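You operate a simulated robot arm through the tools that you are given. There is no shell and no other tool.

You run a simulated robot arm. Do the job below in one go: nothing can be reset, and whatever is moved stays where it is left.

TASK
Serve three sweets in the pink dish and cover it with the dome.
Fine: rest the dome on the wide sideboard top meanwhile; stand the dish under the spout to fill it; it goes back in the middle of the round stand, nothing else under the dome; the other sweets stay in the dispenser. Set down upright: glass dome.

The check looks at the end state, three seconds after you hand in, the way a careful person would. Anything else that was tipped, shoved, dropped, spilled or broken makes it a failure. A push-on lid holds only when it is set on centred and level and pressed home; a screw cap is set on level and turned clockwise until tight.

THE ROBOT
A 7-joint arm with a two-finger parallel gripper, fixed in place. Base frame: the origin is on the floor under the middle of its stand, x ahead of it, y to its left, z up; the work surface is at about z = 0.7. Lengths are in m, angles in degrees, forces in N, time in s.
With the tool pointing down near the work surface it reaches from about 0.14 to 0.66 m from the base axis. Its first joint turns from -66.0 to 66.0 degrees. Payload 2.4 kg.
Tool frame: the origin (TCP) lies between the finger pads and is the grasp point; the fingertips stand 0.03 m ahead of it; z points along the fingers, y is the line along which they close. Largest opening 0.094 m; finger width 0.028, thickness 0.01; the body of the gripper, 0.05 by 0.096 m, starts 0.055 m behind the TCP.
Orientation is that of the tool frame in the base frame, as a unit quaternion [x, y, z, w]. With the fingers straight down and closing along the base's y, the tool's x points along the base's -x, its y along +y and its z along -z.

THE INTERFACE
- The arm moves only by the tool send_rows. Its argument "targets" is a list of rows, each a list of 7 numbers: the shift along the base's x, y, z in m, then the turn, a rotation vector about the base's x, y, z in rad, then the closure, from 0 (fully open) to 1 (shut). In form: [[x, y, z, wx, wy, wz, fingers], ...]. A call has 1 to 20 rows; each row is the pose to reach, as a shift and turn from the pose commanded when the call began. Rows are played at 5 a second. More than 0.05 m and 8.6 degrees between two rows, or a gripper value outside its range, and nothing of the call is played. A pose out of reach is approached as far as the arm can. The call stops where the force on the tool passes 70 N (or 10 N more than at its start, if that is more) or the arm is blocked; 0.2 s more then pass. The fingers move at their own pace (about 0.153 m/s each) and stop on an object; they squeeze with about 25 N. The grip force told is the motor's: it shows also when the fingers shut on nothing. Time passes only in rows, and 0.2 s behind the last, so rows that repeat a pose let the fingers close. It gives the time, the measured TCP pose, the force on the tool (base axes), the opening and the grip force at its end, in the units of the frame above (readings bear some noise), with the torque about the TCP (base axes, N m) and any sound that the robot's microphone picked up, and new pictures: "views" is both (left out), scene, wrist or none.
- Cameras (640 x 400 px; columns grow to the right, rows downward): "scene" is fixed at [0.0207, 0.4676, 1.433]; the picture's right is [-0.87, -0.48, 0.00], its down [-0.33, 0.60, -0.73] and it looks along [0.35, -0.64, -0.68] (base axes); focal length 289 px, centre (320, 200). "wrist" rides on the gripper at [0.076, 0.014, -0.102] in the tool frame; the picture's right is [-0.18, 0.98, 0.00], its down [-0.75, -0.14, -0.64] and it looks along [-0.63, -0.12, 0.77] (tool axes); focal length 243 px, centre (320, 200).
- pixel_to_xyz(camera, pixels): for up to 12 pixels [column, row] of the newest picture of that camera ("zoom" is the newest enlarged one), the place [x, y, z] in the base frame of the surface seen there, good to about 0.003 m. The clock stands still meanwhile.
- close_up(camera, box): a new picture of the part [left, top, right, bottom] of that camera's present view, enlarged. The clock stands still meanwhile.
- close_job(): hands the job in; it is judged then, once.

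Leave the gripper open and the arm clear of the work at the hand-in unless told otherwise.

The tools are called after "Emit:" as name(argument=value, ...) on one line, values as JSON. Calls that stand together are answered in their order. send_rows: Moves the arm, as the interface text tells. Its arguments: {"type":"object","properties":{"targets":{"type":"array","items":{"type":"array","items":{"type":"number"}}},"views":{"type":"string","enum":["both","scene","wrist","none"]}},"required":["targets"]} The other tools are called the same way: pixel_to_xyz (camera, pixels) gives the place of the surface under pixels of a picture; close_up (camera, box) takes an enlarged picture of a part of a camera's view; close_job () hands the job in.

At the start:

```text
clock: 0.0
ee_pos: [0.4231, -0.1271, 1.1577]
tool_rot: [0.0, 1.0, 0.001, 0.0]
ft_force: [0.4, 0.7, 0.2]
ft_torque: [0.04, 0.0, 0.03]
width: 0.0938
grasp_force: 0.0
```

scene: 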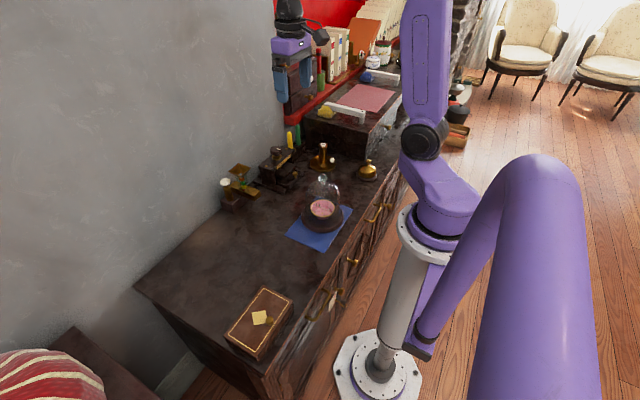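
wrist: 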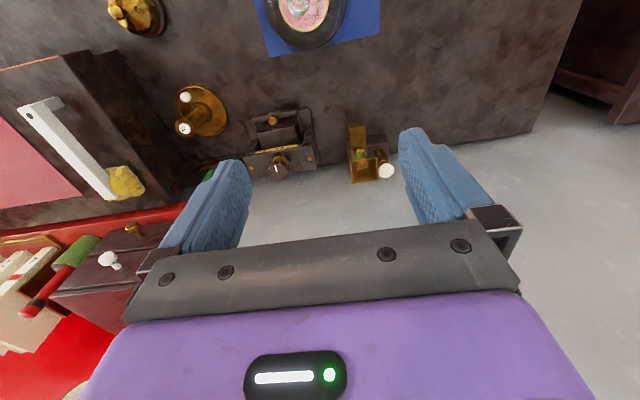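

I see a dome over a pink dish on a round stand near scene pixel (322,205), and several objects behind it. I'll take enlarged views before moving.

Emit:
close_up(camera="scene", box=[210, 120, 400, 250])

Emit:
close_up(camera="wrist", box=[100, 0, 460, 220])

```text
3.08 times, centred on (305, 185) of scene
```

zoom: 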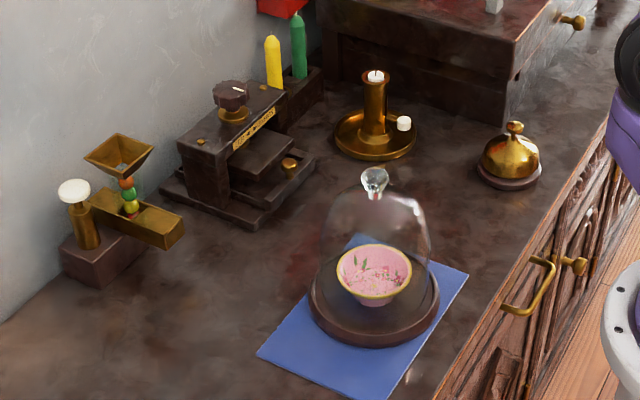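

```text
1.78 times, centred on (280, 110) of wrist
```

zoom: 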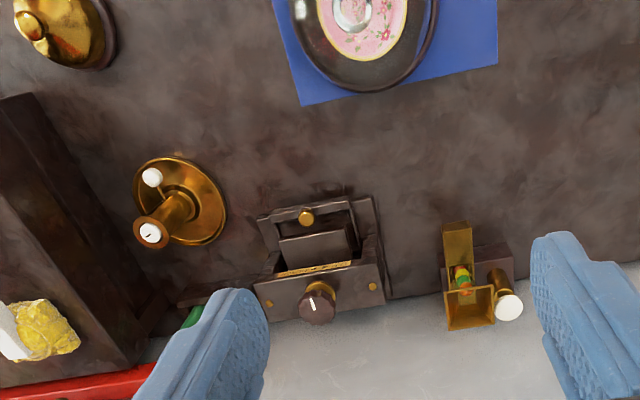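

The small device with the brass hopper, coloured beads and white-topped post looks like the dispenser. I'll enlarge it, the press-like device and the dome.

Emit:
close_up(camera="scene", box=[215, 155, 275, 215])

Emit:
close_up(camera="scene", box=[250, 130, 320, 200])

Emit:
close_up(camera="scene", box=[280, 165, 370, 250])

Emit:
close_up(camera="wrist", box=[330, 100, 410, 200])

```text
6.67 times, centred on (245, 185) of scene
```

zoom: 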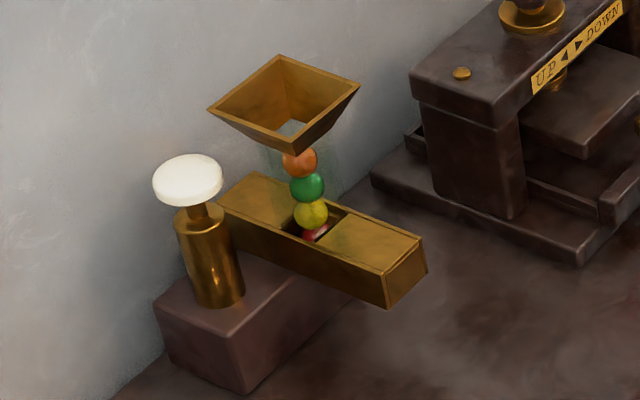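

```text
5.71 times, centred on (285, 165) of scene
```

zoom: 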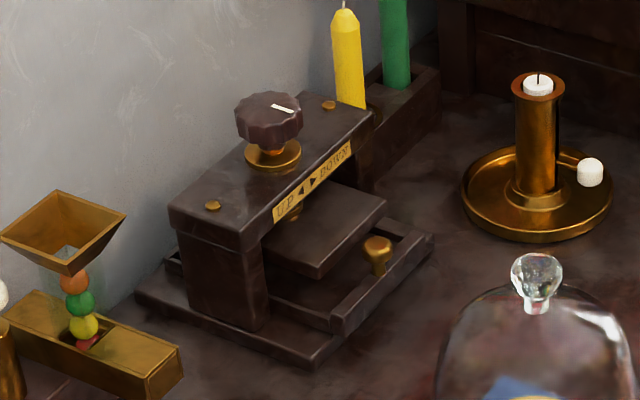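

```text
4.71 times, centred on (325, 208) of scene
```

zoom: 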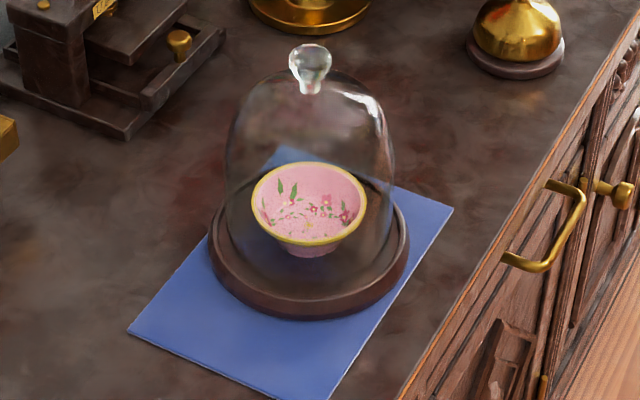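

```text
4.00 times, centred on (370, 150) of wrist
```

zoom: 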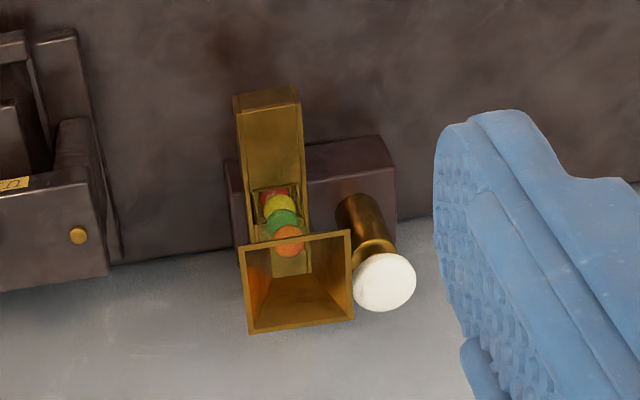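

Now I'll measure places, starting with the dispenser in the current wrist enlargement (white button at (385,283), hopper corners, channel front end at (268,95)) and points in the scene picture.

Emit:
pixel_to_xyz(camera="zoom", pixels=[[385, 283], [235, 97], [298, 92], [240, 238], [350, 232], [355, 315], [248, 332], [385, 140], [395, 212], [232, 210], [270, 70], [268, 140]])

Emit:
pixel_to_xyz(camera="scene", pixels=[[322, 180], [322, 210], [303, 215], [340, 215], [288, 234], [325, 250], [352, 209], [317, 190], [250, 250], [140, 285], [258, 375], [322, 190]])

```text
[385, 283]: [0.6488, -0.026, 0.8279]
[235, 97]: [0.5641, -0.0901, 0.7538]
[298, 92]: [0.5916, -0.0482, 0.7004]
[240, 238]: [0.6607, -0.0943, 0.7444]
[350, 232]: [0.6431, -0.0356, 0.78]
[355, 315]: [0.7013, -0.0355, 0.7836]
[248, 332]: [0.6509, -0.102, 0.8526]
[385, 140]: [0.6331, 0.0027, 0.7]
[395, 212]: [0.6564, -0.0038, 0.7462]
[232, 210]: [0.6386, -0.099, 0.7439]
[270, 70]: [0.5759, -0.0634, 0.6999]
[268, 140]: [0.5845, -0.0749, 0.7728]
```

```text
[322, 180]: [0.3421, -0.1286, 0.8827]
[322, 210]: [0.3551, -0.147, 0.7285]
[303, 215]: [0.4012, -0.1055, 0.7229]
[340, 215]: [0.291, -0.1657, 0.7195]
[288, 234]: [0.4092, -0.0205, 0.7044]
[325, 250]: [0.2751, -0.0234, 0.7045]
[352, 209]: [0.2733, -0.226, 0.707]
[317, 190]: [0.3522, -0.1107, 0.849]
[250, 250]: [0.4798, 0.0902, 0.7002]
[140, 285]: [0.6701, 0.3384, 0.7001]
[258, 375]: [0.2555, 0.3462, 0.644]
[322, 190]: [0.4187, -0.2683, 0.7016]
```

The readings place the dome knob near (0.342,-0.129,0.883) and the dispenser near x 0.58–0.70, y -0.10–0.0. I'll look again at the dispenser from the scene camera and measure its channel, base and button.

Emit:
close_up(camera="scene", box=[215, 155, 275, 215])

Emit:
pixel_to_xyz(camera="zoom", pixels=[[188, 172], [210, 260], [230, 300], [225, 345], [240, 385], [385, 285], [388, 305], [425, 268], [420, 238], [225, 195], [330, 222], [312, 212]])

Emit:
pixel_to_xyz(camera="zoom", pixels=[[300, 160], [278, 60], [355, 85], [215, 108], [290, 145], [340, 290], [310, 300], [157, 305], [235, 340], [165, 370], [405, 270], [370, 260]])

```text
6.67 times, centred on (245, 185) of scene
```

zoom: 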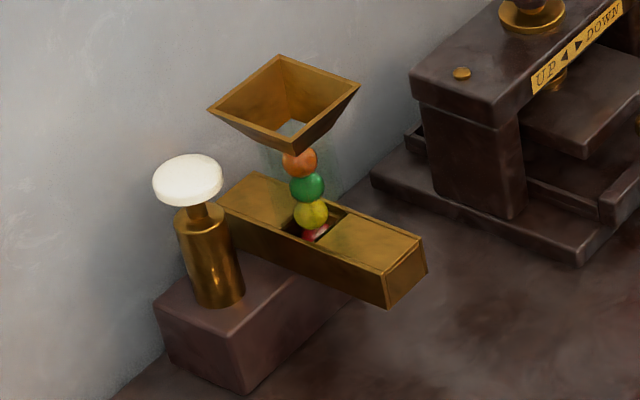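

```text
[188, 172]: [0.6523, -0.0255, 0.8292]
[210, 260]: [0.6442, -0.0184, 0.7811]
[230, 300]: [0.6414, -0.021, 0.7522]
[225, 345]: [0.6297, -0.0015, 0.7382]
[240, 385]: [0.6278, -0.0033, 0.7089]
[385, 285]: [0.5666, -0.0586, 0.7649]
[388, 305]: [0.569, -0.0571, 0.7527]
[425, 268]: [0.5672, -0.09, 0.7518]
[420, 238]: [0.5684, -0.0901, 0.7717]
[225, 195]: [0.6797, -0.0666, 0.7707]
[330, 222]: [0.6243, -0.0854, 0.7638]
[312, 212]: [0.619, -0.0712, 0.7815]
```

```text
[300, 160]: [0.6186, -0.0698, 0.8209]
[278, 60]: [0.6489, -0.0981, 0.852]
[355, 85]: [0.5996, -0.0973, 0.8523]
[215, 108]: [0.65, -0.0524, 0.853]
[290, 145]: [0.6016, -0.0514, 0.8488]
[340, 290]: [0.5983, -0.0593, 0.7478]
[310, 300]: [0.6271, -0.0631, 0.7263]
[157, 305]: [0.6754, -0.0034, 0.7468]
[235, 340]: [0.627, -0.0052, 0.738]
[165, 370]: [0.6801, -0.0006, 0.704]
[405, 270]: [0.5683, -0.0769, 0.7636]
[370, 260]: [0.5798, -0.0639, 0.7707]
```

The channel sits at x 0.567–0.68, y -0.090 to -0.058, z 0.751–0.773, overhanging its block (front at x 0.627). Next I measure the dish, stand, dome and mat.

Emit:
close_up(camera="scene", box=[280, 165, 370, 250])

Emit:
pixel_to_xyz(camera="zoom", pixels=[[310, 60], [310, 90], [252, 205], [366, 205], [310, 163], [310, 245], [310, 225], [285, 252], [335, 252], [210, 255], [408, 235], [300, 315]])

Emit:
pixel_to_xyz(camera="zoom", pixels=[[290, 280], [360, 260], [235, 250], [390, 200], [228, 150], [393, 150], [310, 110], [300, 280], [300, 295], [340, 65], [290, 65], [310, 47]])

```text
4.71 times, centred on (325, 208) of scene
```

zoom: 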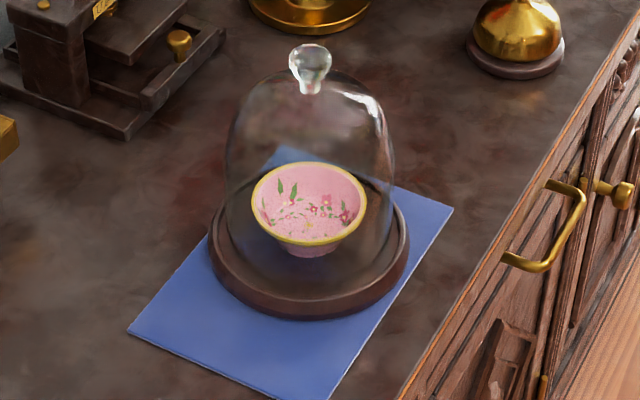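

```text
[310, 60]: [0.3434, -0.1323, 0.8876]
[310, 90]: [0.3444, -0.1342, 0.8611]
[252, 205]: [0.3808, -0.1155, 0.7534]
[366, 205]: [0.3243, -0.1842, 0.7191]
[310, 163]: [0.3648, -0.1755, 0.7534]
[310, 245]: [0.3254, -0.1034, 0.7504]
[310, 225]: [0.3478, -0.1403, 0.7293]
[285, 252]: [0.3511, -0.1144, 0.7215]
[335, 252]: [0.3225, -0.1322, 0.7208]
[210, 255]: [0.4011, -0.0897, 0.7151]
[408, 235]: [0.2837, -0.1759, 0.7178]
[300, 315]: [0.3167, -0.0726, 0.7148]
```

```text
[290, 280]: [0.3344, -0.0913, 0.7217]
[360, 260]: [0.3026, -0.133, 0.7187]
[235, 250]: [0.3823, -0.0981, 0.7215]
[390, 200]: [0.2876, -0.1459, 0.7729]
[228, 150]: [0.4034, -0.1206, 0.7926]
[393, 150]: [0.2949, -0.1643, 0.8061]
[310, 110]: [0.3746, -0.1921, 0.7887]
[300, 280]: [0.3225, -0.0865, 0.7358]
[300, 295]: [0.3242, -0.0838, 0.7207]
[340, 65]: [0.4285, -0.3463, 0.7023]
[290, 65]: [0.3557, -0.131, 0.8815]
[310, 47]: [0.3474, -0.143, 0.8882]
```

The dish rim is about 0.08 m across at z 0.7535, centred near (0.345,-0.139), on the stand top at z 0.720. The knob spans z 0.86–0.89. I'll move above the knob for a wrist view.

Emit:
send_rows(targets=[[-0.02, -0.003, -0.03, 0, 0, 0, 0], [-0.04, -0.006, -0.065, 0, 0, 0, 0], [-0.06, -0.008, -0.1, 0, 0, 0, 0], [-0.075, -0.01, -0.13, 0, 0, 0, 0], [-0.078, -0.01, -0.15, 0, 0, 0, 0], [-0.078, -0.01, -0.155, 0, 0, 0, 0]], views="both")

```text
clock: 1.4
ee_pos: [0.3452, -0.1366, 1.0023]
tool_rot: [0.0, 1.0, 0.0, 0.0]
ft_force: [-0.3, 0.0, 0.0]
ft_torque: [0.02, 0.02, 0.03]
width: 0.094
grasp_force: 0.0
```

scene: 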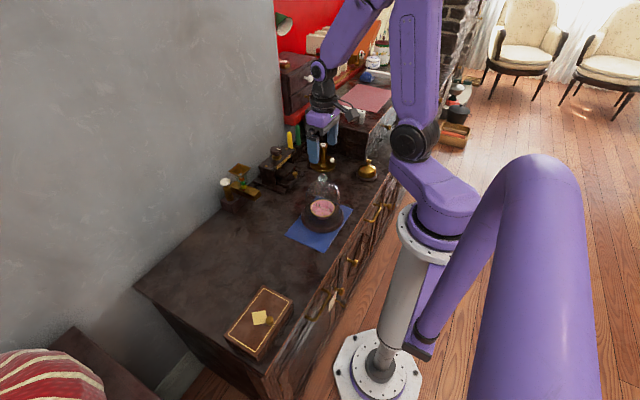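
wrist: 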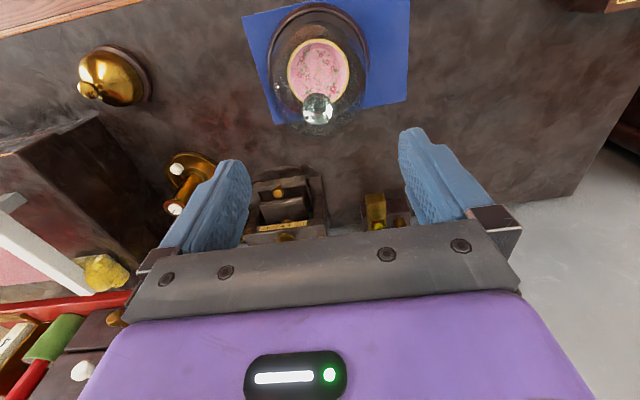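

The knob shows at wrist (317,108), in line with the fingers. I'll enlarge it and measure the knob, dish rim and stand from this side.

Emit:
close_up(camera="wrist", box=[240, 0, 400, 140])

Emit:
pixel_to_xyz(camera="wrist", pixels=[[317, 100], [317, 108], [317, 115], [308, 106], [327, 106], [288, 70], [349, 70], [318, 38], [318, 70], [268, 50], [369, 50], [318, 4]])

```text
2.86 times, centred on (320, 70) of wrist
```

zoom: 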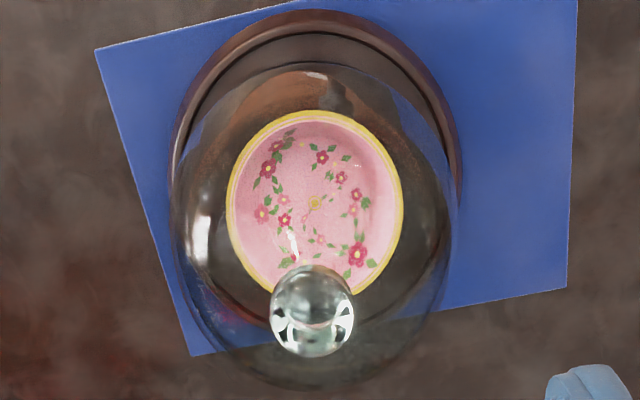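

```text
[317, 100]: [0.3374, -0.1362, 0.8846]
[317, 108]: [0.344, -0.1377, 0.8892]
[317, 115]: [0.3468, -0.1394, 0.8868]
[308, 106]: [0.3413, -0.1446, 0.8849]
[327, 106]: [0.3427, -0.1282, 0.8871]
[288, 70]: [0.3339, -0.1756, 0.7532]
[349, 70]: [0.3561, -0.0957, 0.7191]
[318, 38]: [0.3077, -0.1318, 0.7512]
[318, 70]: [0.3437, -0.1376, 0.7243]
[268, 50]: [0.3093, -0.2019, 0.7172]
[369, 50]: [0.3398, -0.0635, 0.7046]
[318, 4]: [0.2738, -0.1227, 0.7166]
```

The knob centre is about (0.344,-0.137), top at z 0.8895; the stand centre fits (0.344,-0.1375) with radius 0.072. I'll lower so the fingertips come just above the dome shoulder (TCP z 0.889), still open.

Emit:
send_rows(targets=[[-0.001, 0, -0.03, 0, 0, 0, 0], [-0.001, 0, -0.06, 0, 0, 0, 0], [-0.001, 0, -0.085, 0, 0, 0, 0], [-0.001, 0, -0.1, 0, 0, 0, 0], [-0.001, 0, -0.109, 0, 0, 0, 0], [-0.001, 0, -0.113, 0, 0, 0, 0], [-0.001, 0, -0.113, 0, 0, 0, 0]], views="both")

```text
clock: 3.0
ee_pos: [0.3433, -0.1364, 0.8894]
tool_rot: [0.0, 1.0, 0.0, 0.0]
ft_force: [0.4, -0.2, -0.4]
ft_torque: [-0.02, -0.03, 0.02]
width: 0.0939
grasp_force: 0.0
```

scene: 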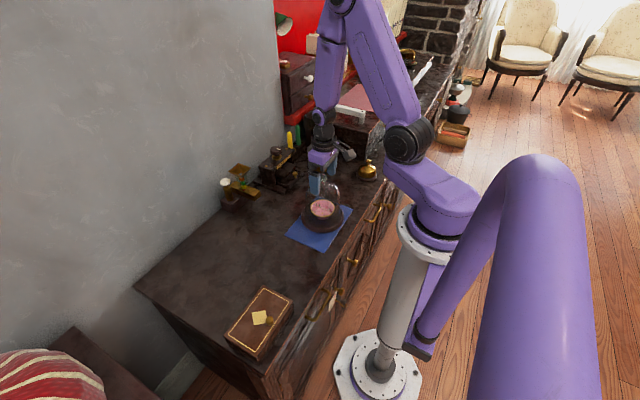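
wrist: 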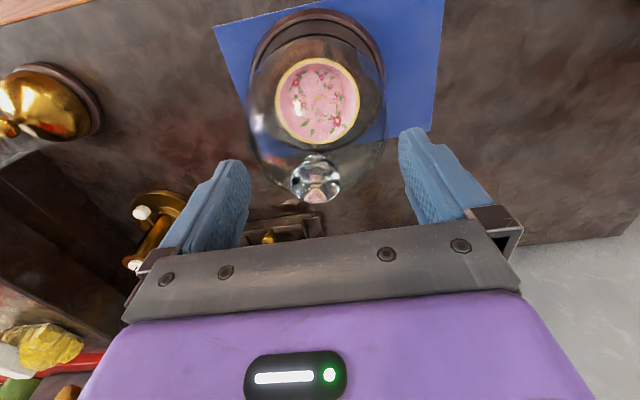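

The knob sits centred between the fingers at wrist (316,178), with no contact force. I'll close on it.

Emit:
send_rows(targets=[[0, 0, 0, 0, 0, 0, 0.4], [0, 0, 0, 0, 0, 0, 0.6], [0, 0, 0, 0, 0, 0, 0.75], [0, 0, 0, 0, 0, 0, 1], [0, 0, 0, 0, 0, 0, 1], [0, 0, 0, 0, 0, 0, 1]], views="both")

```text
clock: 4.4
ee_pos: [0.3428, -0.1365, 0.8886]
tool_rot: [0.0, 1.0, -0.001, 0.0]
ft_force: [-0.4, 0.9, 0.3]
ft_torque: [0.0, 0.02, -0.01]
width: 0.0279
grasp_force: 25.9
```

scene: 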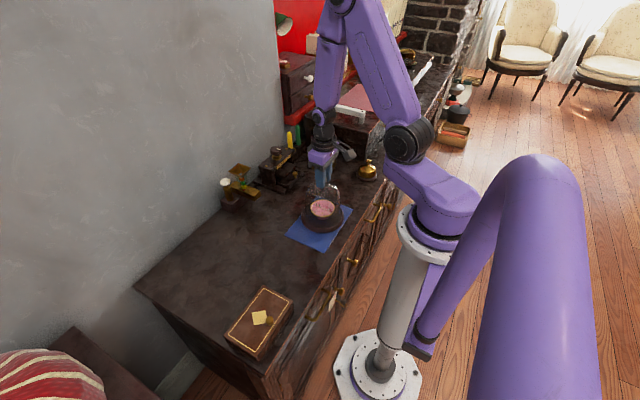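
wrist: 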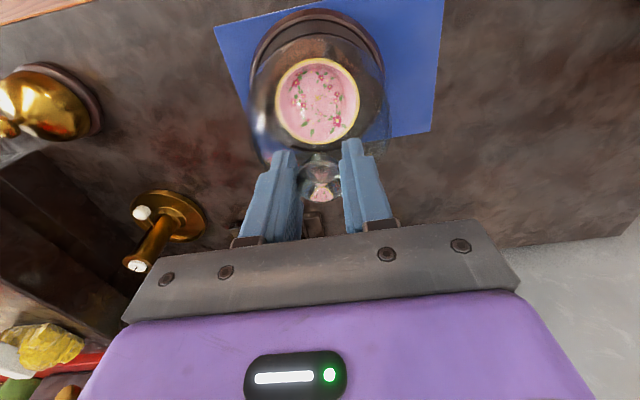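

The fingers hold the knob at 0.028 m with 26 N. I'll lift it straight up a little and check the load.

Emit:
send_rows(targets=[[0, 0, 0.003, 0, 0, 0, 1], [0, 0, 0.008, 0, 0, 0, 1], [0, 0, 0.015, 0, 0, 0, 1], [0, 0, 0.025, 0, 0, 0, 1], [0, 0, 0.025, 0, 0, 0, 1]], views="wrist")

Emit:
close_up(camera="scene", box=[280, 145, 370, 250])

```text
clock: 5.6
ee_pos: [0.3443, -0.1368, 0.9151]
tool_rot: [0.0, 1.0, 0.0, 0.0]
ft_force: [0.0, 0.4, -3.6]
ft_torque: [0.0, 0.0, -0.01]
width: 0.0276
grasp_force: 24.8
```

wrist: 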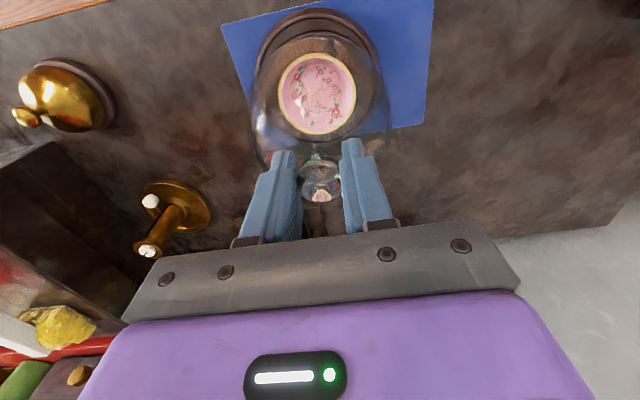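

```text
3.81 times, centred on (325, 198) of scene
```

zoom: 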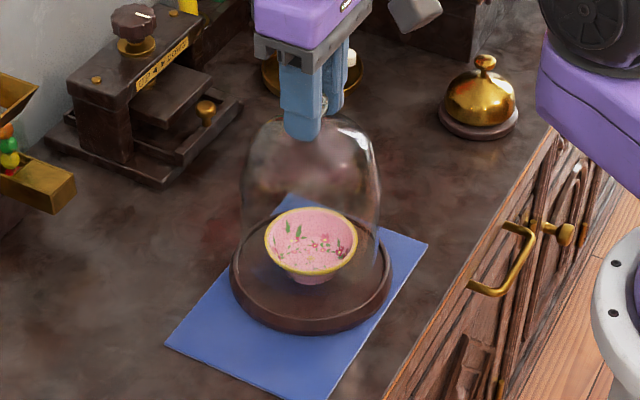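

The load is about 3.6 N and the dome hangs level and clear of the stand. I'll check the free area on the left of the sideboard before carrying it there.

Emit:
pixel_to_xyz(camera="scene", pixels=[[259, 265], [263, 290], [292, 300], [225, 335], [258, 360], [215, 265], [300, 262], [240, 285], [258, 315], [280, 255], [250, 240], [270, 310]])

```text
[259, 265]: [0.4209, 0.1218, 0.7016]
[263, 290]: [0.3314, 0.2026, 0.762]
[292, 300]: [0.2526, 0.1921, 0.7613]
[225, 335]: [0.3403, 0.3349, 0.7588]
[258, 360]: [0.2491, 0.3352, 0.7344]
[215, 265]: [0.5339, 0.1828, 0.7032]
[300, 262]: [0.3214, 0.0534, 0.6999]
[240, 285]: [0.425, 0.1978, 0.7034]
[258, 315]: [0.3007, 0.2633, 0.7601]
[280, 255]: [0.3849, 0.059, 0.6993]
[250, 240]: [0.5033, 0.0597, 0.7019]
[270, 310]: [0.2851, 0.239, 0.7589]
```

The box occupies x 0.25–0.34, y 0.20–0.335, so (0.44, 0.12) is free. I'll raise the dome and carry it over there at height.

Emit:
send_rows(targets=[[0, 0, 0.02, 0, 0, 0, 1], [0, 0, 0.045, 0, 0, 0, 1], [0, 0, 0.07, 0, 0, 0, 1], [0.003, 0.01, 0.075, 0, 0, 0, 1], [0.012, 0.03, 0.075, 0, 0, 0, 1], [0.022, 0.057, 0.075, 0, 0, 0, 1], [0.032, 0.085, 0.075, 0, 0, 0, 1], [0.042, 0.112, 0.075, 0, 0, 0, 1], [0.052, 0.14, 0.075, 0, 0, 0, 1], [0.062, 0.167, 0.075, 0, 0, 0, 1], [0.072, 0.194, 0.075, 0, 0, 0, 1], [0.082, 0.22, 0.075, 0, 0, 0, 1], [0.09, 0.242, 0.075, 0, 0, 0, 1], [0.095, 0.254, 0.075, 0, 0, 0, 1], [0.096, 0.257, 0.075, 0, 0, 0, 1], [0.096, 0.257, 0.075, 0, 0, 0, 1]], views="both")

```text
clock: 9.0
ee_pos: [0.4402, 0.1178, 0.9889]
tool_rot: [0.0, 1.0, 0.0, 0.0]
ft_force: [-0.3, -1.2, -2.9]
ft_torque: [-0.01, 0.0, 0.02]
width: 0.0278
grasp_force: 25.5
```

scene: 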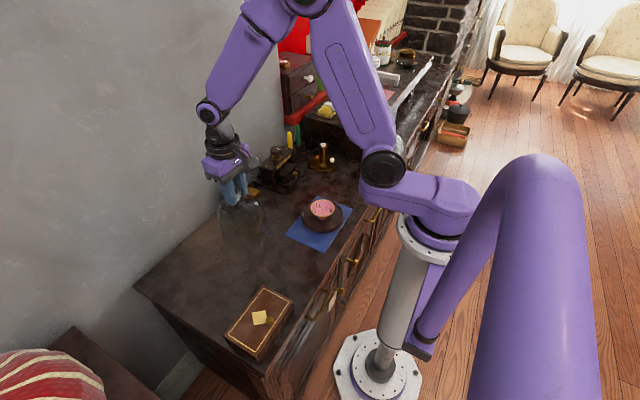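
wrist: 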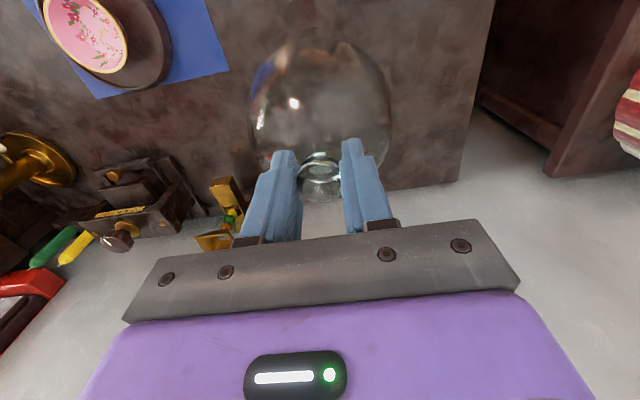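

The dome is over the free area. I'll lower it to just above the wood, then creep down.

Emit:
send_rows(targets=[[0, 0, -0.025, 0, 0, 0, 1], [0, 0, -0.05, 0, 0, 0, 1], [0, 0, -0.075, 0, 0, 0, 1], [0, 0, -0.095, 0, 0, 0, 1], [0, 0, -0.108, 0, 0, 0, 1], [0, 0, -0.112, 0, 0, 0, 1], [0, 0, -0.112, 0, 0, 0, 1]], views="both")

Emit:
close_up(camera="scene", box=[200, 170, 320, 300])

```text
clock: 10.6
ee_pos: [0.4394, 0.119, 0.8772]
tool_rot: [0.0, 1.0, 0.0, 0.0]
ft_force: [0.1, -0.9, -2.8]
ft_torque: [-0.02, -0.02, -0.01]
width: 0.0275
grasp_force: 24.8
```

scene: 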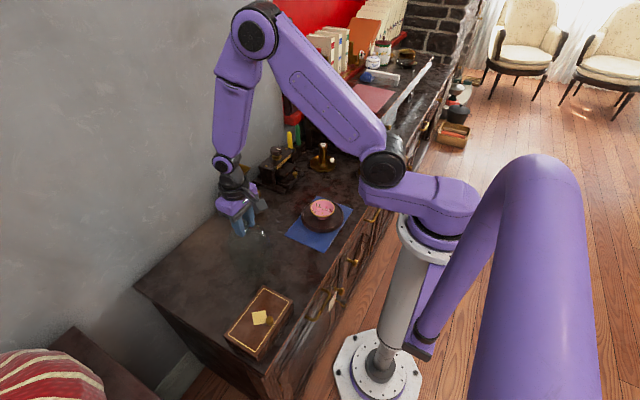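
wrist: 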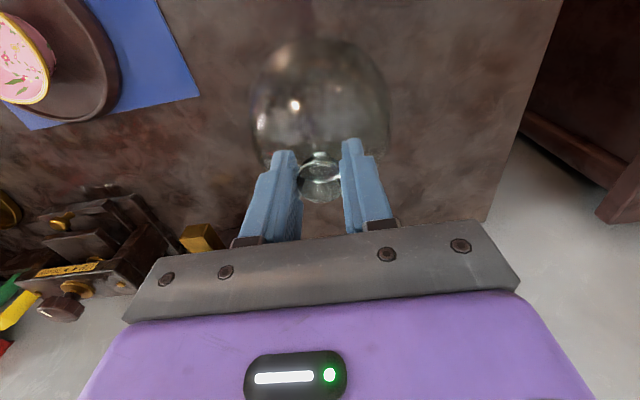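

```text
3.08 times, centred on (260, 235) of scene
```

zoom: 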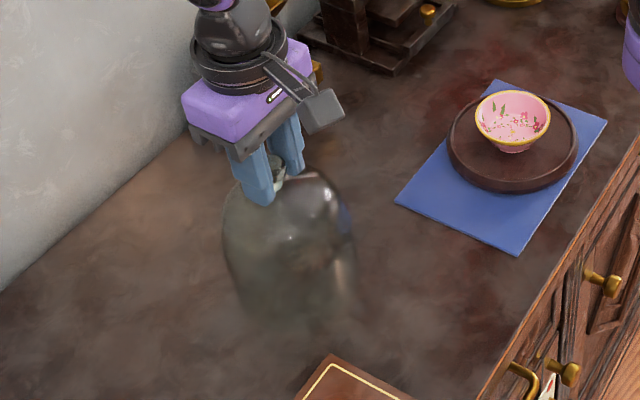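

The dome hangs just above the top (TCP z 0.877). I'll creep down 6 mm and read the force.

Emit:
send_rows(targets=[[0, 0, -0.002, 0, 0, 0, 1], [0, 0, -0.004, 0, 0, 0, 1], [0, 0, -0.006, 0, 0, 0, 1]], views="none")

```text
clock: 11.4
ee_pos: [0.4381, 0.1198, 0.8724]
tool_rot: [0.0, 1.0, 0.0, 0.0]
ft_force: [0.2, -0.4, -3.1]
ft_torque: [0.04, 0.01, 0.01]
width: 0.0278
grasp_force: 25.6
```

Still the full weight. Two more millimetres, then read again.

Emit:
send_rows(targets=[[0, 0, -0.001, 0, 0, 0, 1], [0, 0, -0.002, 0, 0, 0, 1], [0, 0, -0.002, 0, 0, 0, 1]], views="none")

```text
clock: 12.2
ee_pos: [0.4384, 0.1191, 0.8693]
tool_rot: [0.0, 1.0, 0.0, 0.0]
ft_force: [0.4, 0.8, -4.0]
ft_torque: [0.03, -0.01, 0.02]
width: 0.0275
grasp_force: 24.9
```

Emit:
send_rows(targets=[[0, 0, -0.001, 0, 0, 0, 1], [0, 0, -0.0015, 0, 0, 0, 1], [0, 0, -0.0015, 0, 0, 0, 1]], views="none")

```text
clock: 13.0
ee_pos: [0.4398, 0.1207, 0.8689]
tool_rot: [0.0, 1.0, 0.0, 0.001]
ft_force: [2.4, -2.4, 11.0]
ft_torque: [-0.19, 0.33, 0.04]
width: 0.0276
grasp_force: 24.9
```

Contact: force now +11 N, so the dome stands on the wood at TCP z about 0.869. I'll ease 1 mm up and open the fingers.

Emit:
send_rows(targets=[[0, 0, 0.001, 0, 0, 0, 1], [0, 0, 0.001, 0, 0, 0, 0.6], [0, 0, 0.001, 0, 0, 0, 0.4], [0, 0, 0.001, 0, 0, 0, 0.2], [0, 0, 0.001, 0, 0, 0, 0], [0, 0, 0.001, 0, 0, 0, 0]], views="both")

Emit:
close_up(camera="scene", box=[200, 170, 320, 300])

```text
clock: 14.4
ee_pos: [0.4407, 0.1202, 0.8702]
tool_rot: [0.0, 1.0, 0.001, 0.001]
ft_force: [0.5, 0.2, -0.5]
ft_torque: [0.02, 0.01, -0.02]
width: 0.094
grasp_force: 0.1
```

scene: 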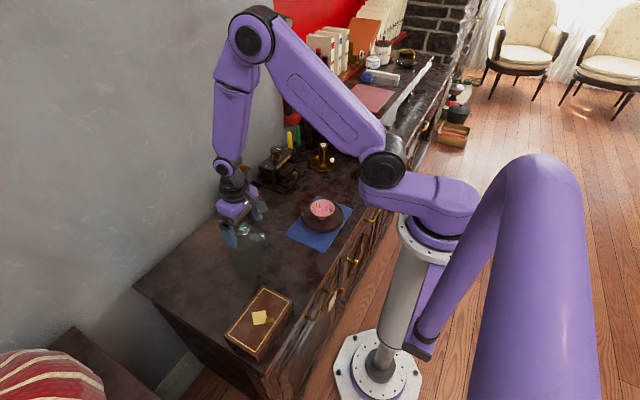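
wrist: 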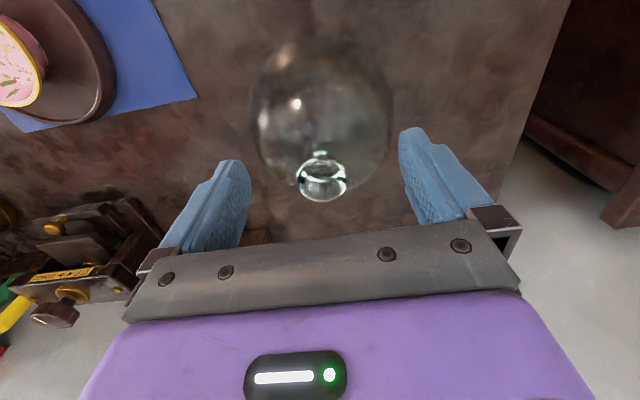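

```text
3.08 times, centred on (260, 235) of scene
```

zoom: 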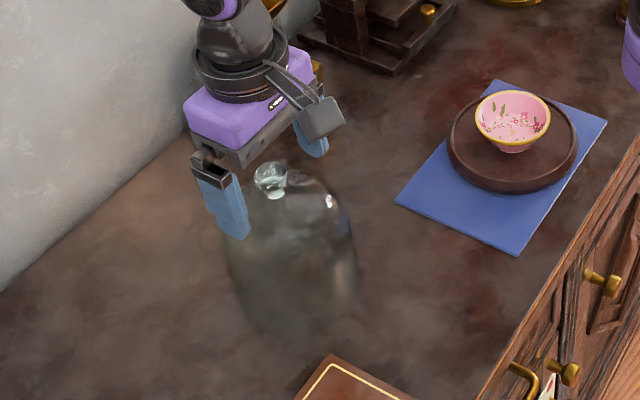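

The dome stands upright and is released. I'll raise the open gripper straight up clear of the knob.

Emit:
send_rows(targets=[[0, 0, 0.015, 0, 0, 0, 0], [0, 0, 0.035, 0, 0, 0, 0], [0, 0, 0.065, 0, 0, 0, 0], [0, 0, 0.1, 0, 0, 0, 0], [0, 0, 0.13, 0, 0, 0, 0], [0, 0, 0.13, 0, 0, 0, 0]], views="both")

Emit:
close_up(camera="scene", box=[200, 170, 320, 300])

```text
clock: 15.8
ee_pos: [0.4382, 0.1197, 0.9984]
tool_rot: [0.001, 1.0, 0.0, 0.0]
ft_force: [0.0, -0.2, 0.1]
ft_torque: [-0.03, -0.02, 0.01]
width: 0.0942
grasp_force: 0.1
```

scene: 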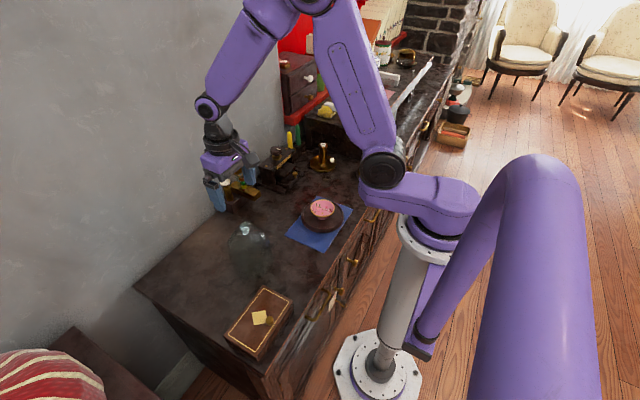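
wrist: 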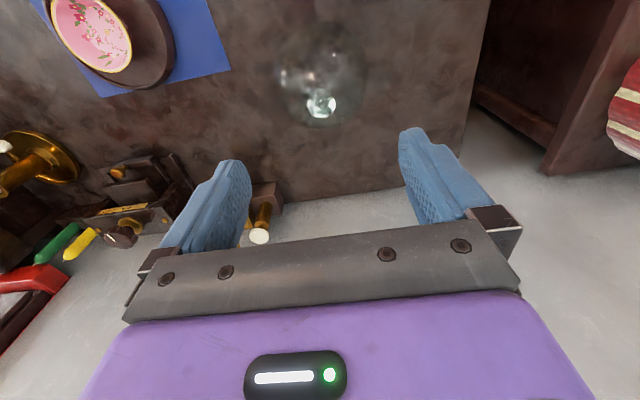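

```text
3.08 times, centred on (260, 235) of scene
```

zoom: 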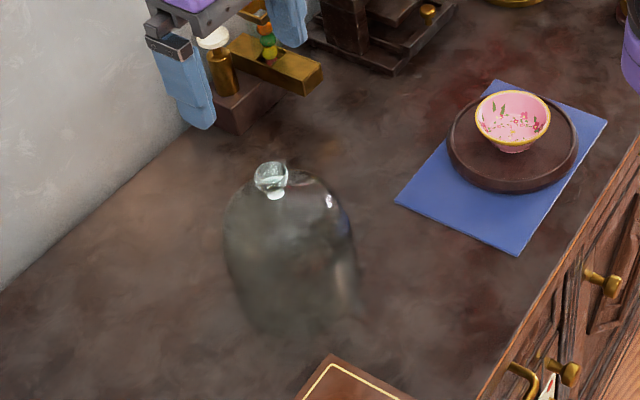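

The dome stands upright at about (0.44,0.12). Next I want a low, front view of the dispenser spout, so I'll move to about (0.43,-0.05,0.82) with the gripper tilted 45° forward.

Emit:
send_rows(targets=[[0, -0.03, 0, 0, 0, 0, 0], [0, -0.065, 0, 0, 0, 0, 0], [0, -0.1, 0, 0, -0.06, 0, 0], [-0.003, -0.13, -0.01, 0, -0.18, 0, 0], [-0.006, -0.15, -0.03, 0, -0.3, 0, 0], [-0.008, -0.165, -0.06, 0, -0.42, 0, 0], [-0.01, -0.17, -0.09, 0, -0.54, 0, 0], [-0.01, -0.17, -0.12, 0, -0.66, 0, 0], [-0.01, -0.17, -0.15, 0, -0.74, 0, 0], [-0.01, -0.17, -0.17, 0, -0.785, 0, 0], [-0.01, -0.17, -0.175, 0, -0.785, 0, 0], [-0.01, -0.17, -0.175, 0, -0.785, 0, 0]], views="both")

```text
clock: 18.4
ee_pos: [0.4308, -0.0495, 0.8257]
tool_rot: [0.0, 0.924, 0.0, 0.383]
ft_force: [0.3, 0.5, -0.6]
ft_torque: [0.02, 0.04, 0.0]
width: 0.094
grasp_force: 0.1
```

scene: 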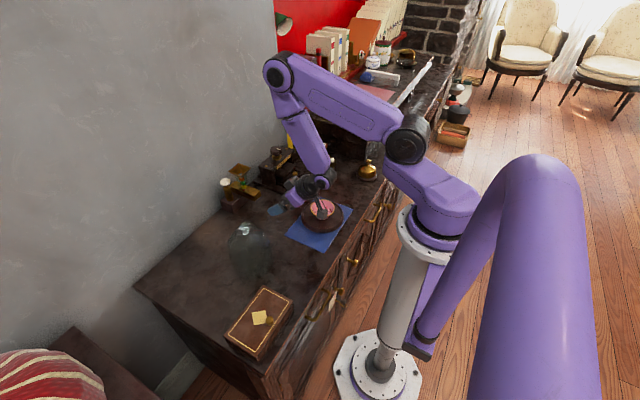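
wrist: 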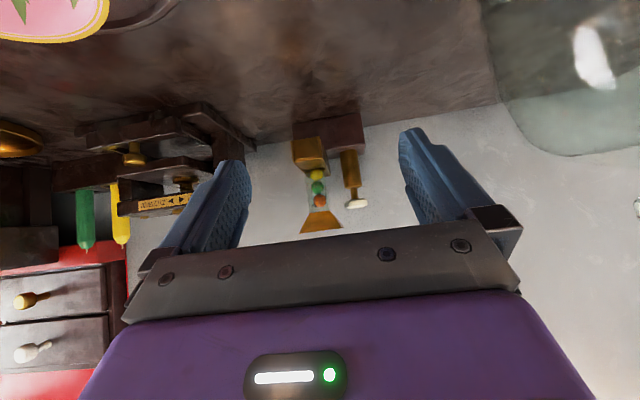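

The tilted view (upside down) shows the dispenser at wrist (310,170) with the spout end at (310,150). I'll enlarge it.

Emit:
close_up(camera="wrist", box=[270, 95, 390, 240])

Emit:
close_up(camera="scene", box=[215, 155, 275, 215])

```text
2.76 times, centred on (330, 168) of wrist
```

zoom: 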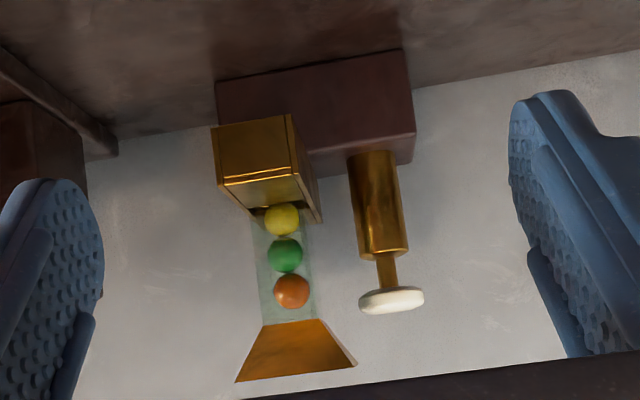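

```text
6.67 times, centred on (245, 185) of scene
```

zoom: 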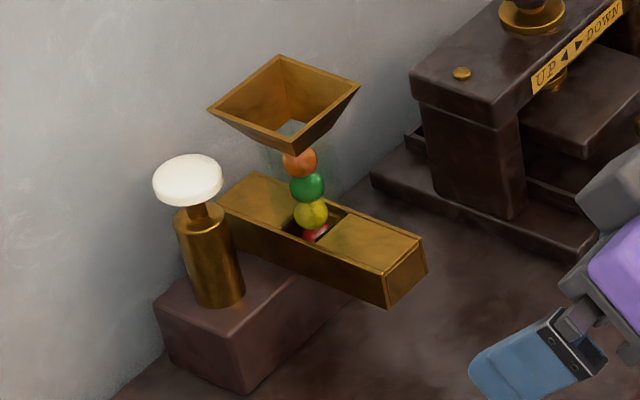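

The spout's front face is closed, so sweets must drop through its underside, and four sweets show (red, yellow, green, orange). I'll go lower and tilt to about 70° to look at the underside.

Emit:
send_rows(targets=[[0.01, 0.01, 0, 0, -0.1, 0, 0], [0.02, 0.02, 0, 0, -0.2, 0, 0], [0.035, 0.02, -0.01, 0, -0.3, 0, 0], [0.05, 0.02, -0.025, 0, -0.4, 0, 0], [0.06, 0.02, -0.04, 0, -0.436, 0, 0], [0.07, 0.02, -0.05, 0, -0.436, 0, 0], [0.07, 0.02, -0.058, 0, -0.436, 0, 0], [0.07, 0.02, -0.06, 0, -0.436, 0, 0]], views="both")

```text
clock: 20.2
ee_pos: [0.5004, -0.0309, 0.764]
tool_rot: [0.0, 0.819, -0.001, 0.573]
ft_force: [-0.9, -0.2, 3.0]
ft_torque: [0.02, 0.48, -0.03]
width: 0.094
grasp_force: 0.1
```

scene: 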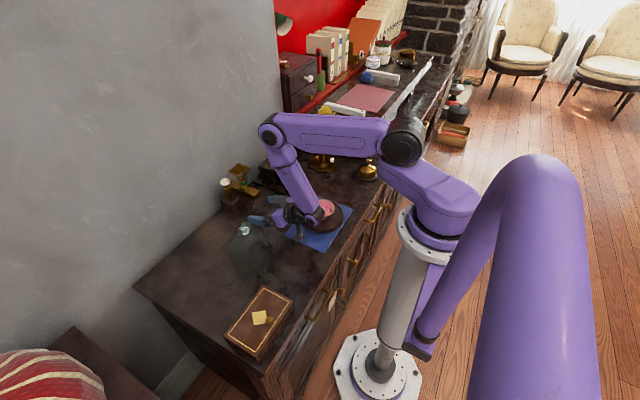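
wrist: 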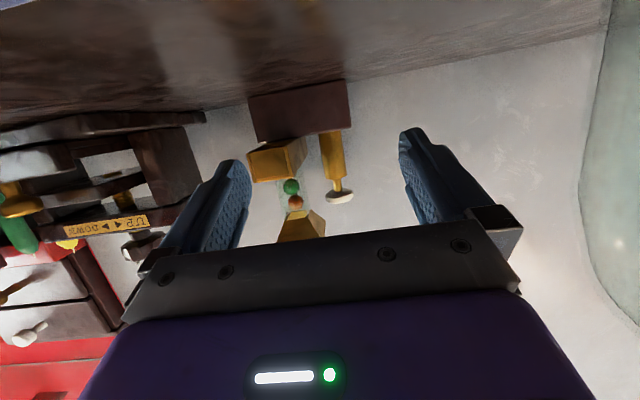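

The force shows +3 N with some torque, so something at the back of the wrist may be touching the surface. I'll look from this pose first (the clock stands still), then lift.

Emit:
close_up(camera="wrist", box=[235, 70, 365, 250])

Emit:
close_up(camera="scene", box=[230, 170, 370, 260])

```text
2.22 times, centred on (300, 160) of wrist
```

zoom: 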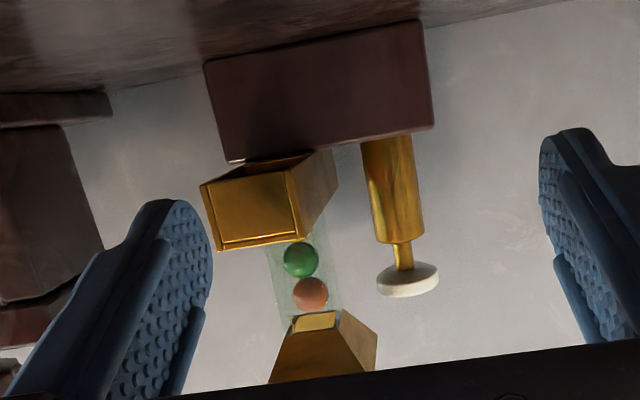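

```text
4.44 times, centred on (300, 215) of scene
```

zoom: 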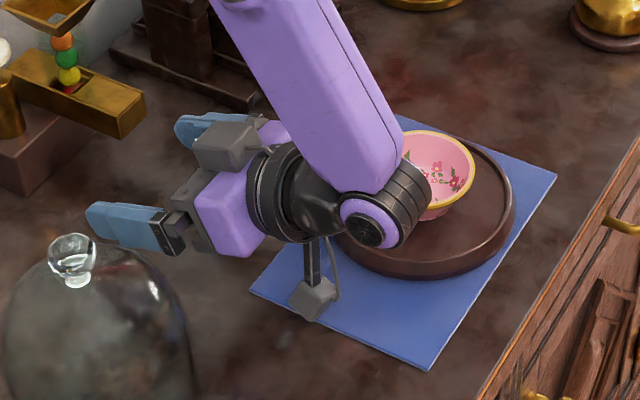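

The wrist camera bracket is near the mat and the wrist housing is close to the dish. One tight enlargement of the spout's underside, then I lift straight up.

Emit:
close_up(camera="wrist", box=[240, 125, 320, 185])

Emit:
send_rows(targets=[[0, 0, 0.015, 0, 0, 0, 0], [0, 0, 0.035, 0, 0, 0, 0], [0, 0, 0.06, 0, 0.05, 0, 0], [0, 0, 0.09, 0, 0.15, 0, 0], [0, 0, 0.12, 0, 0.28, 0, 0]], views="both")

```text
6.67 times, centred on (280, 155) of wrist
```

zoom: 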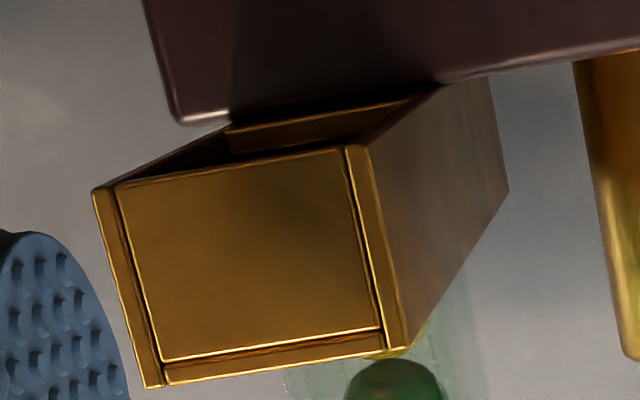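

```text
clock: 21.4
ee_pos: [0.4984, -0.0316, 0.8846]
tool_rot: [-0.001, 0.891, 0.001, 0.453]
ft_force: [-0.5, 0.3, 0.2]
ft_torque: [0.01, 0.05, 0.02]
width: 0.0938
grasp_force: 0.1
```

scene: 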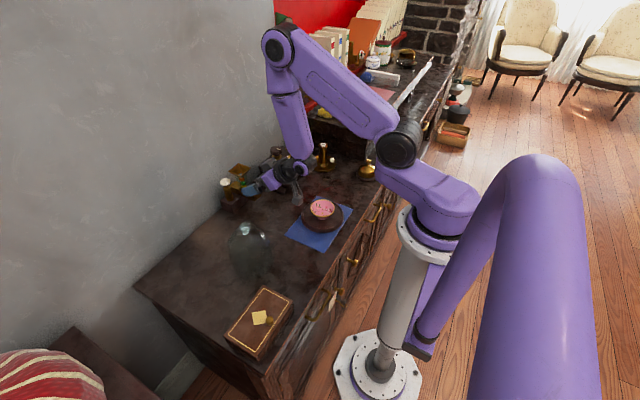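
wrist: 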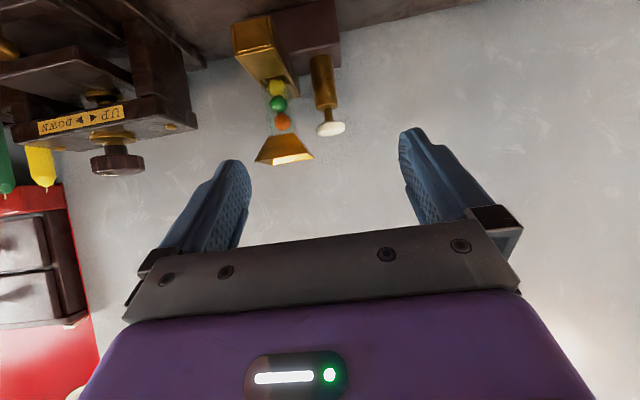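

The underside is open just behind the front plate, so the drop point is at roughly x 0.575–0.60, y -0.074. The lift cleared the touch (force near zero). Now I check that the dish, stand and mat have not shifted.

Emit:
close_up(camera="scene", box=[280, 165, 370, 250])

Emit:
pixel_to_xyz(camera="zoom", pixels=[[252, 205], [310, 163], [310, 245], [366, 215], [310, 225], [210, 255], [408, 235], [300, 315], [132, 332], [450, 208], [285, 150], [325, 395]])

```text
4.71 times, centred on (325, 208) of scene
```

zoom: 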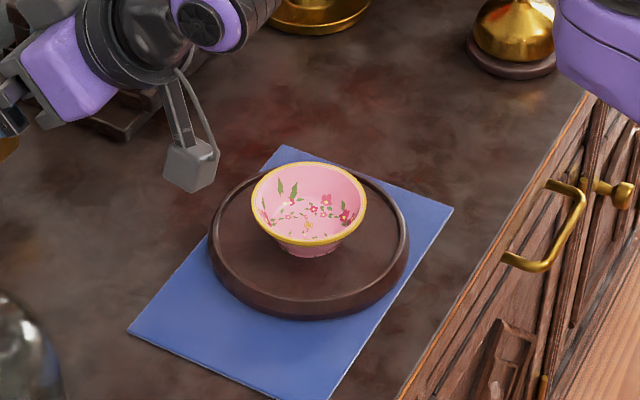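

```text
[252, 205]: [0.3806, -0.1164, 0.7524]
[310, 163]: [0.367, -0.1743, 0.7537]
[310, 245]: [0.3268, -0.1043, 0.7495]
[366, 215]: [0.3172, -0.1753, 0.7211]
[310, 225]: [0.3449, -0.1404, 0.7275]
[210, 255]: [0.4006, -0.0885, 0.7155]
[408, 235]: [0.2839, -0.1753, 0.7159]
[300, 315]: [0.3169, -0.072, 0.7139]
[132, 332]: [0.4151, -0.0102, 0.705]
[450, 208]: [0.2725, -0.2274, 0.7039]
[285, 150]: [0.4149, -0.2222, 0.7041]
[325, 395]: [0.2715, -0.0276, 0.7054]
```

Dish, stand and mat are at the same places as before. I'll now bring the open gripper above the dish with a 40° forward lean, the angle I'd use to slip the dish under the spout.

Emit:
send_rows(targets=[[-0.02, -0.012, 0.01, 0, 0.05, 0, 0], [-0.045, -0.03, 0.015, 0, 0.12, 0, 0], [-0.075, -0.05, 0.01, 0, 0.2, 0, 0], [-0.105, -0.07, 0, 0, 0.244, 0, 0], [-0.135, -0.09, -0.015, 0, 0.244, 0, 0], [-0.155, -0.103, -0.025, 0, 0.244, 0, 0], [-0.162, -0.108, -0.03, 0, 0.244, 0, 0], [-0.162, -0.108, -0.03, 0, 0.244, 0, 0]], views="both")

```text
clock: 23.2
ee_pos: [0.3555, -0.142, 0.8405]
tool_rot: [0.0, 0.94, 0.0, 0.34]
ft_force: [-0.2, -1.0, -0.1]
ft_torque: [-0.01, 0.02, -0.01]
width: 0.0939
grasp_force: 0.1
out of reach, approached as far as the arm can: row 5, 6, 7, 8
```

scene: 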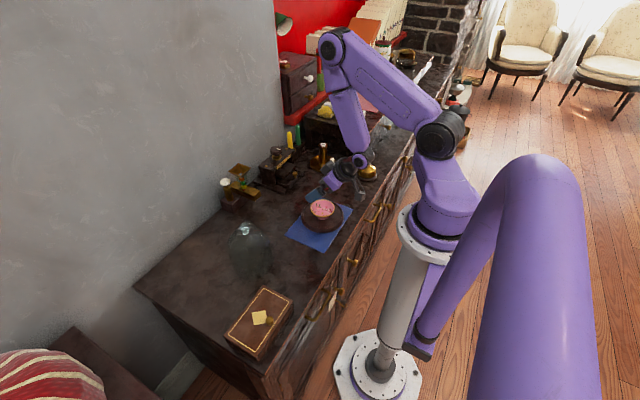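
wrist: 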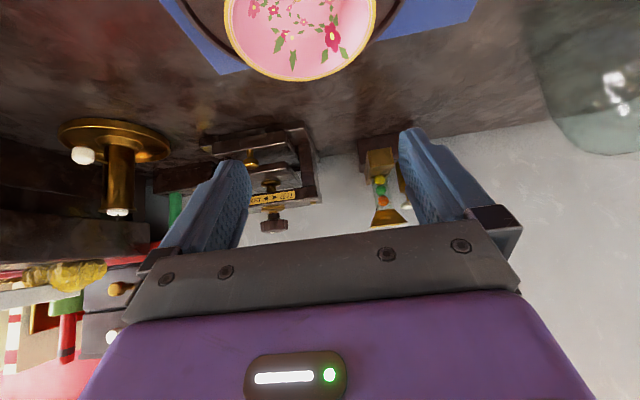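

At 40° the arm cannot come that close in (rows 5–8 out of reach). A smaller lean should do. I'll check the gripper's outline in the scene view first.

Emit:
close_up(camera="scene", box=[290, 130, 400, 230])

Emit:
close_up(camera="wrist", box=[180, 0, 440, 120])

```text
4.00 times, centred on (345, 180) of scene
```

zoom: 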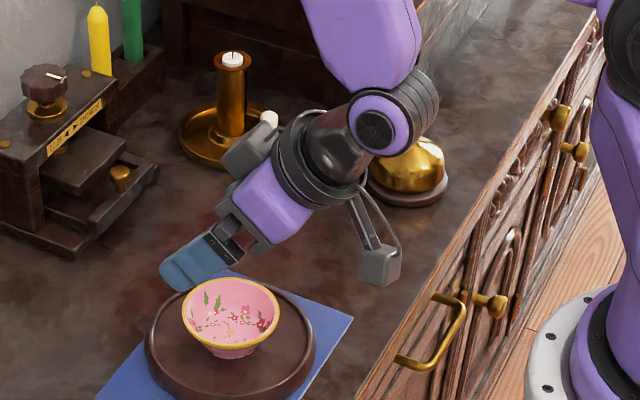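

```text
2.46 times, centred on (310, 60) of wrist
```

zoom: 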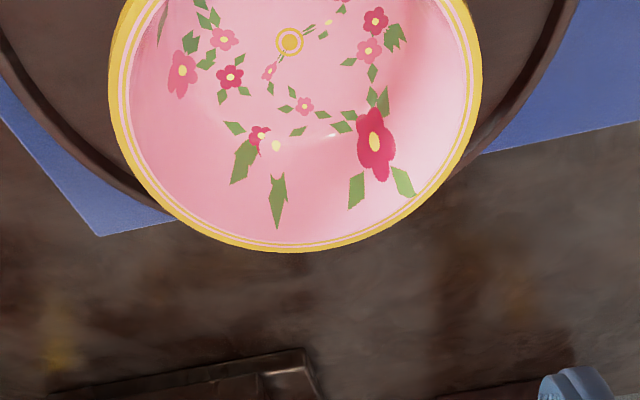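

There is a grey box on the far side of the gripper body that I must allow for near the hopper. I'll measure it and the dish's outline.

Emit:
pixel_to_xyz(camera="scene", pixels=[[321, 171], [327, 167], [333, 160], [324, 163], [330, 171], [358, 194], [362, 198], [330, 180], [342, 190], [318, 185], [310, 198], [345, 162]])

Emit:
pixel_to_xyz(camera="zoom", pixels=[[113, 60], [476, 60], [295, 246], [290, 42], [120, 120], [470, 120], [200, 222], [400, 215]])

```text
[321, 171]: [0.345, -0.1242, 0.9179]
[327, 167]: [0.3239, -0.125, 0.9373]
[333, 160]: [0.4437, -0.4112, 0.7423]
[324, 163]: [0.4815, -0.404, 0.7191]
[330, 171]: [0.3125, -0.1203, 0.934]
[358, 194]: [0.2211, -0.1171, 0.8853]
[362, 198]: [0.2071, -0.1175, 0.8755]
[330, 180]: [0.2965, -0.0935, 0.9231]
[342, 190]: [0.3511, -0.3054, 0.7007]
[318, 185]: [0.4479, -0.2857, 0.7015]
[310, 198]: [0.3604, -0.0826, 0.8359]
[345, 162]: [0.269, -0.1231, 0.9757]
```

```text
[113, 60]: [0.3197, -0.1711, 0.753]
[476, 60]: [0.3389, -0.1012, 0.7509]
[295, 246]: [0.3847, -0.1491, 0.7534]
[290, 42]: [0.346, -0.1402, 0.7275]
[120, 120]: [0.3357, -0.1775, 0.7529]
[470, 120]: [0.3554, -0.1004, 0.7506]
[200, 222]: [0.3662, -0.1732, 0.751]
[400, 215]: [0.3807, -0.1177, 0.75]
```

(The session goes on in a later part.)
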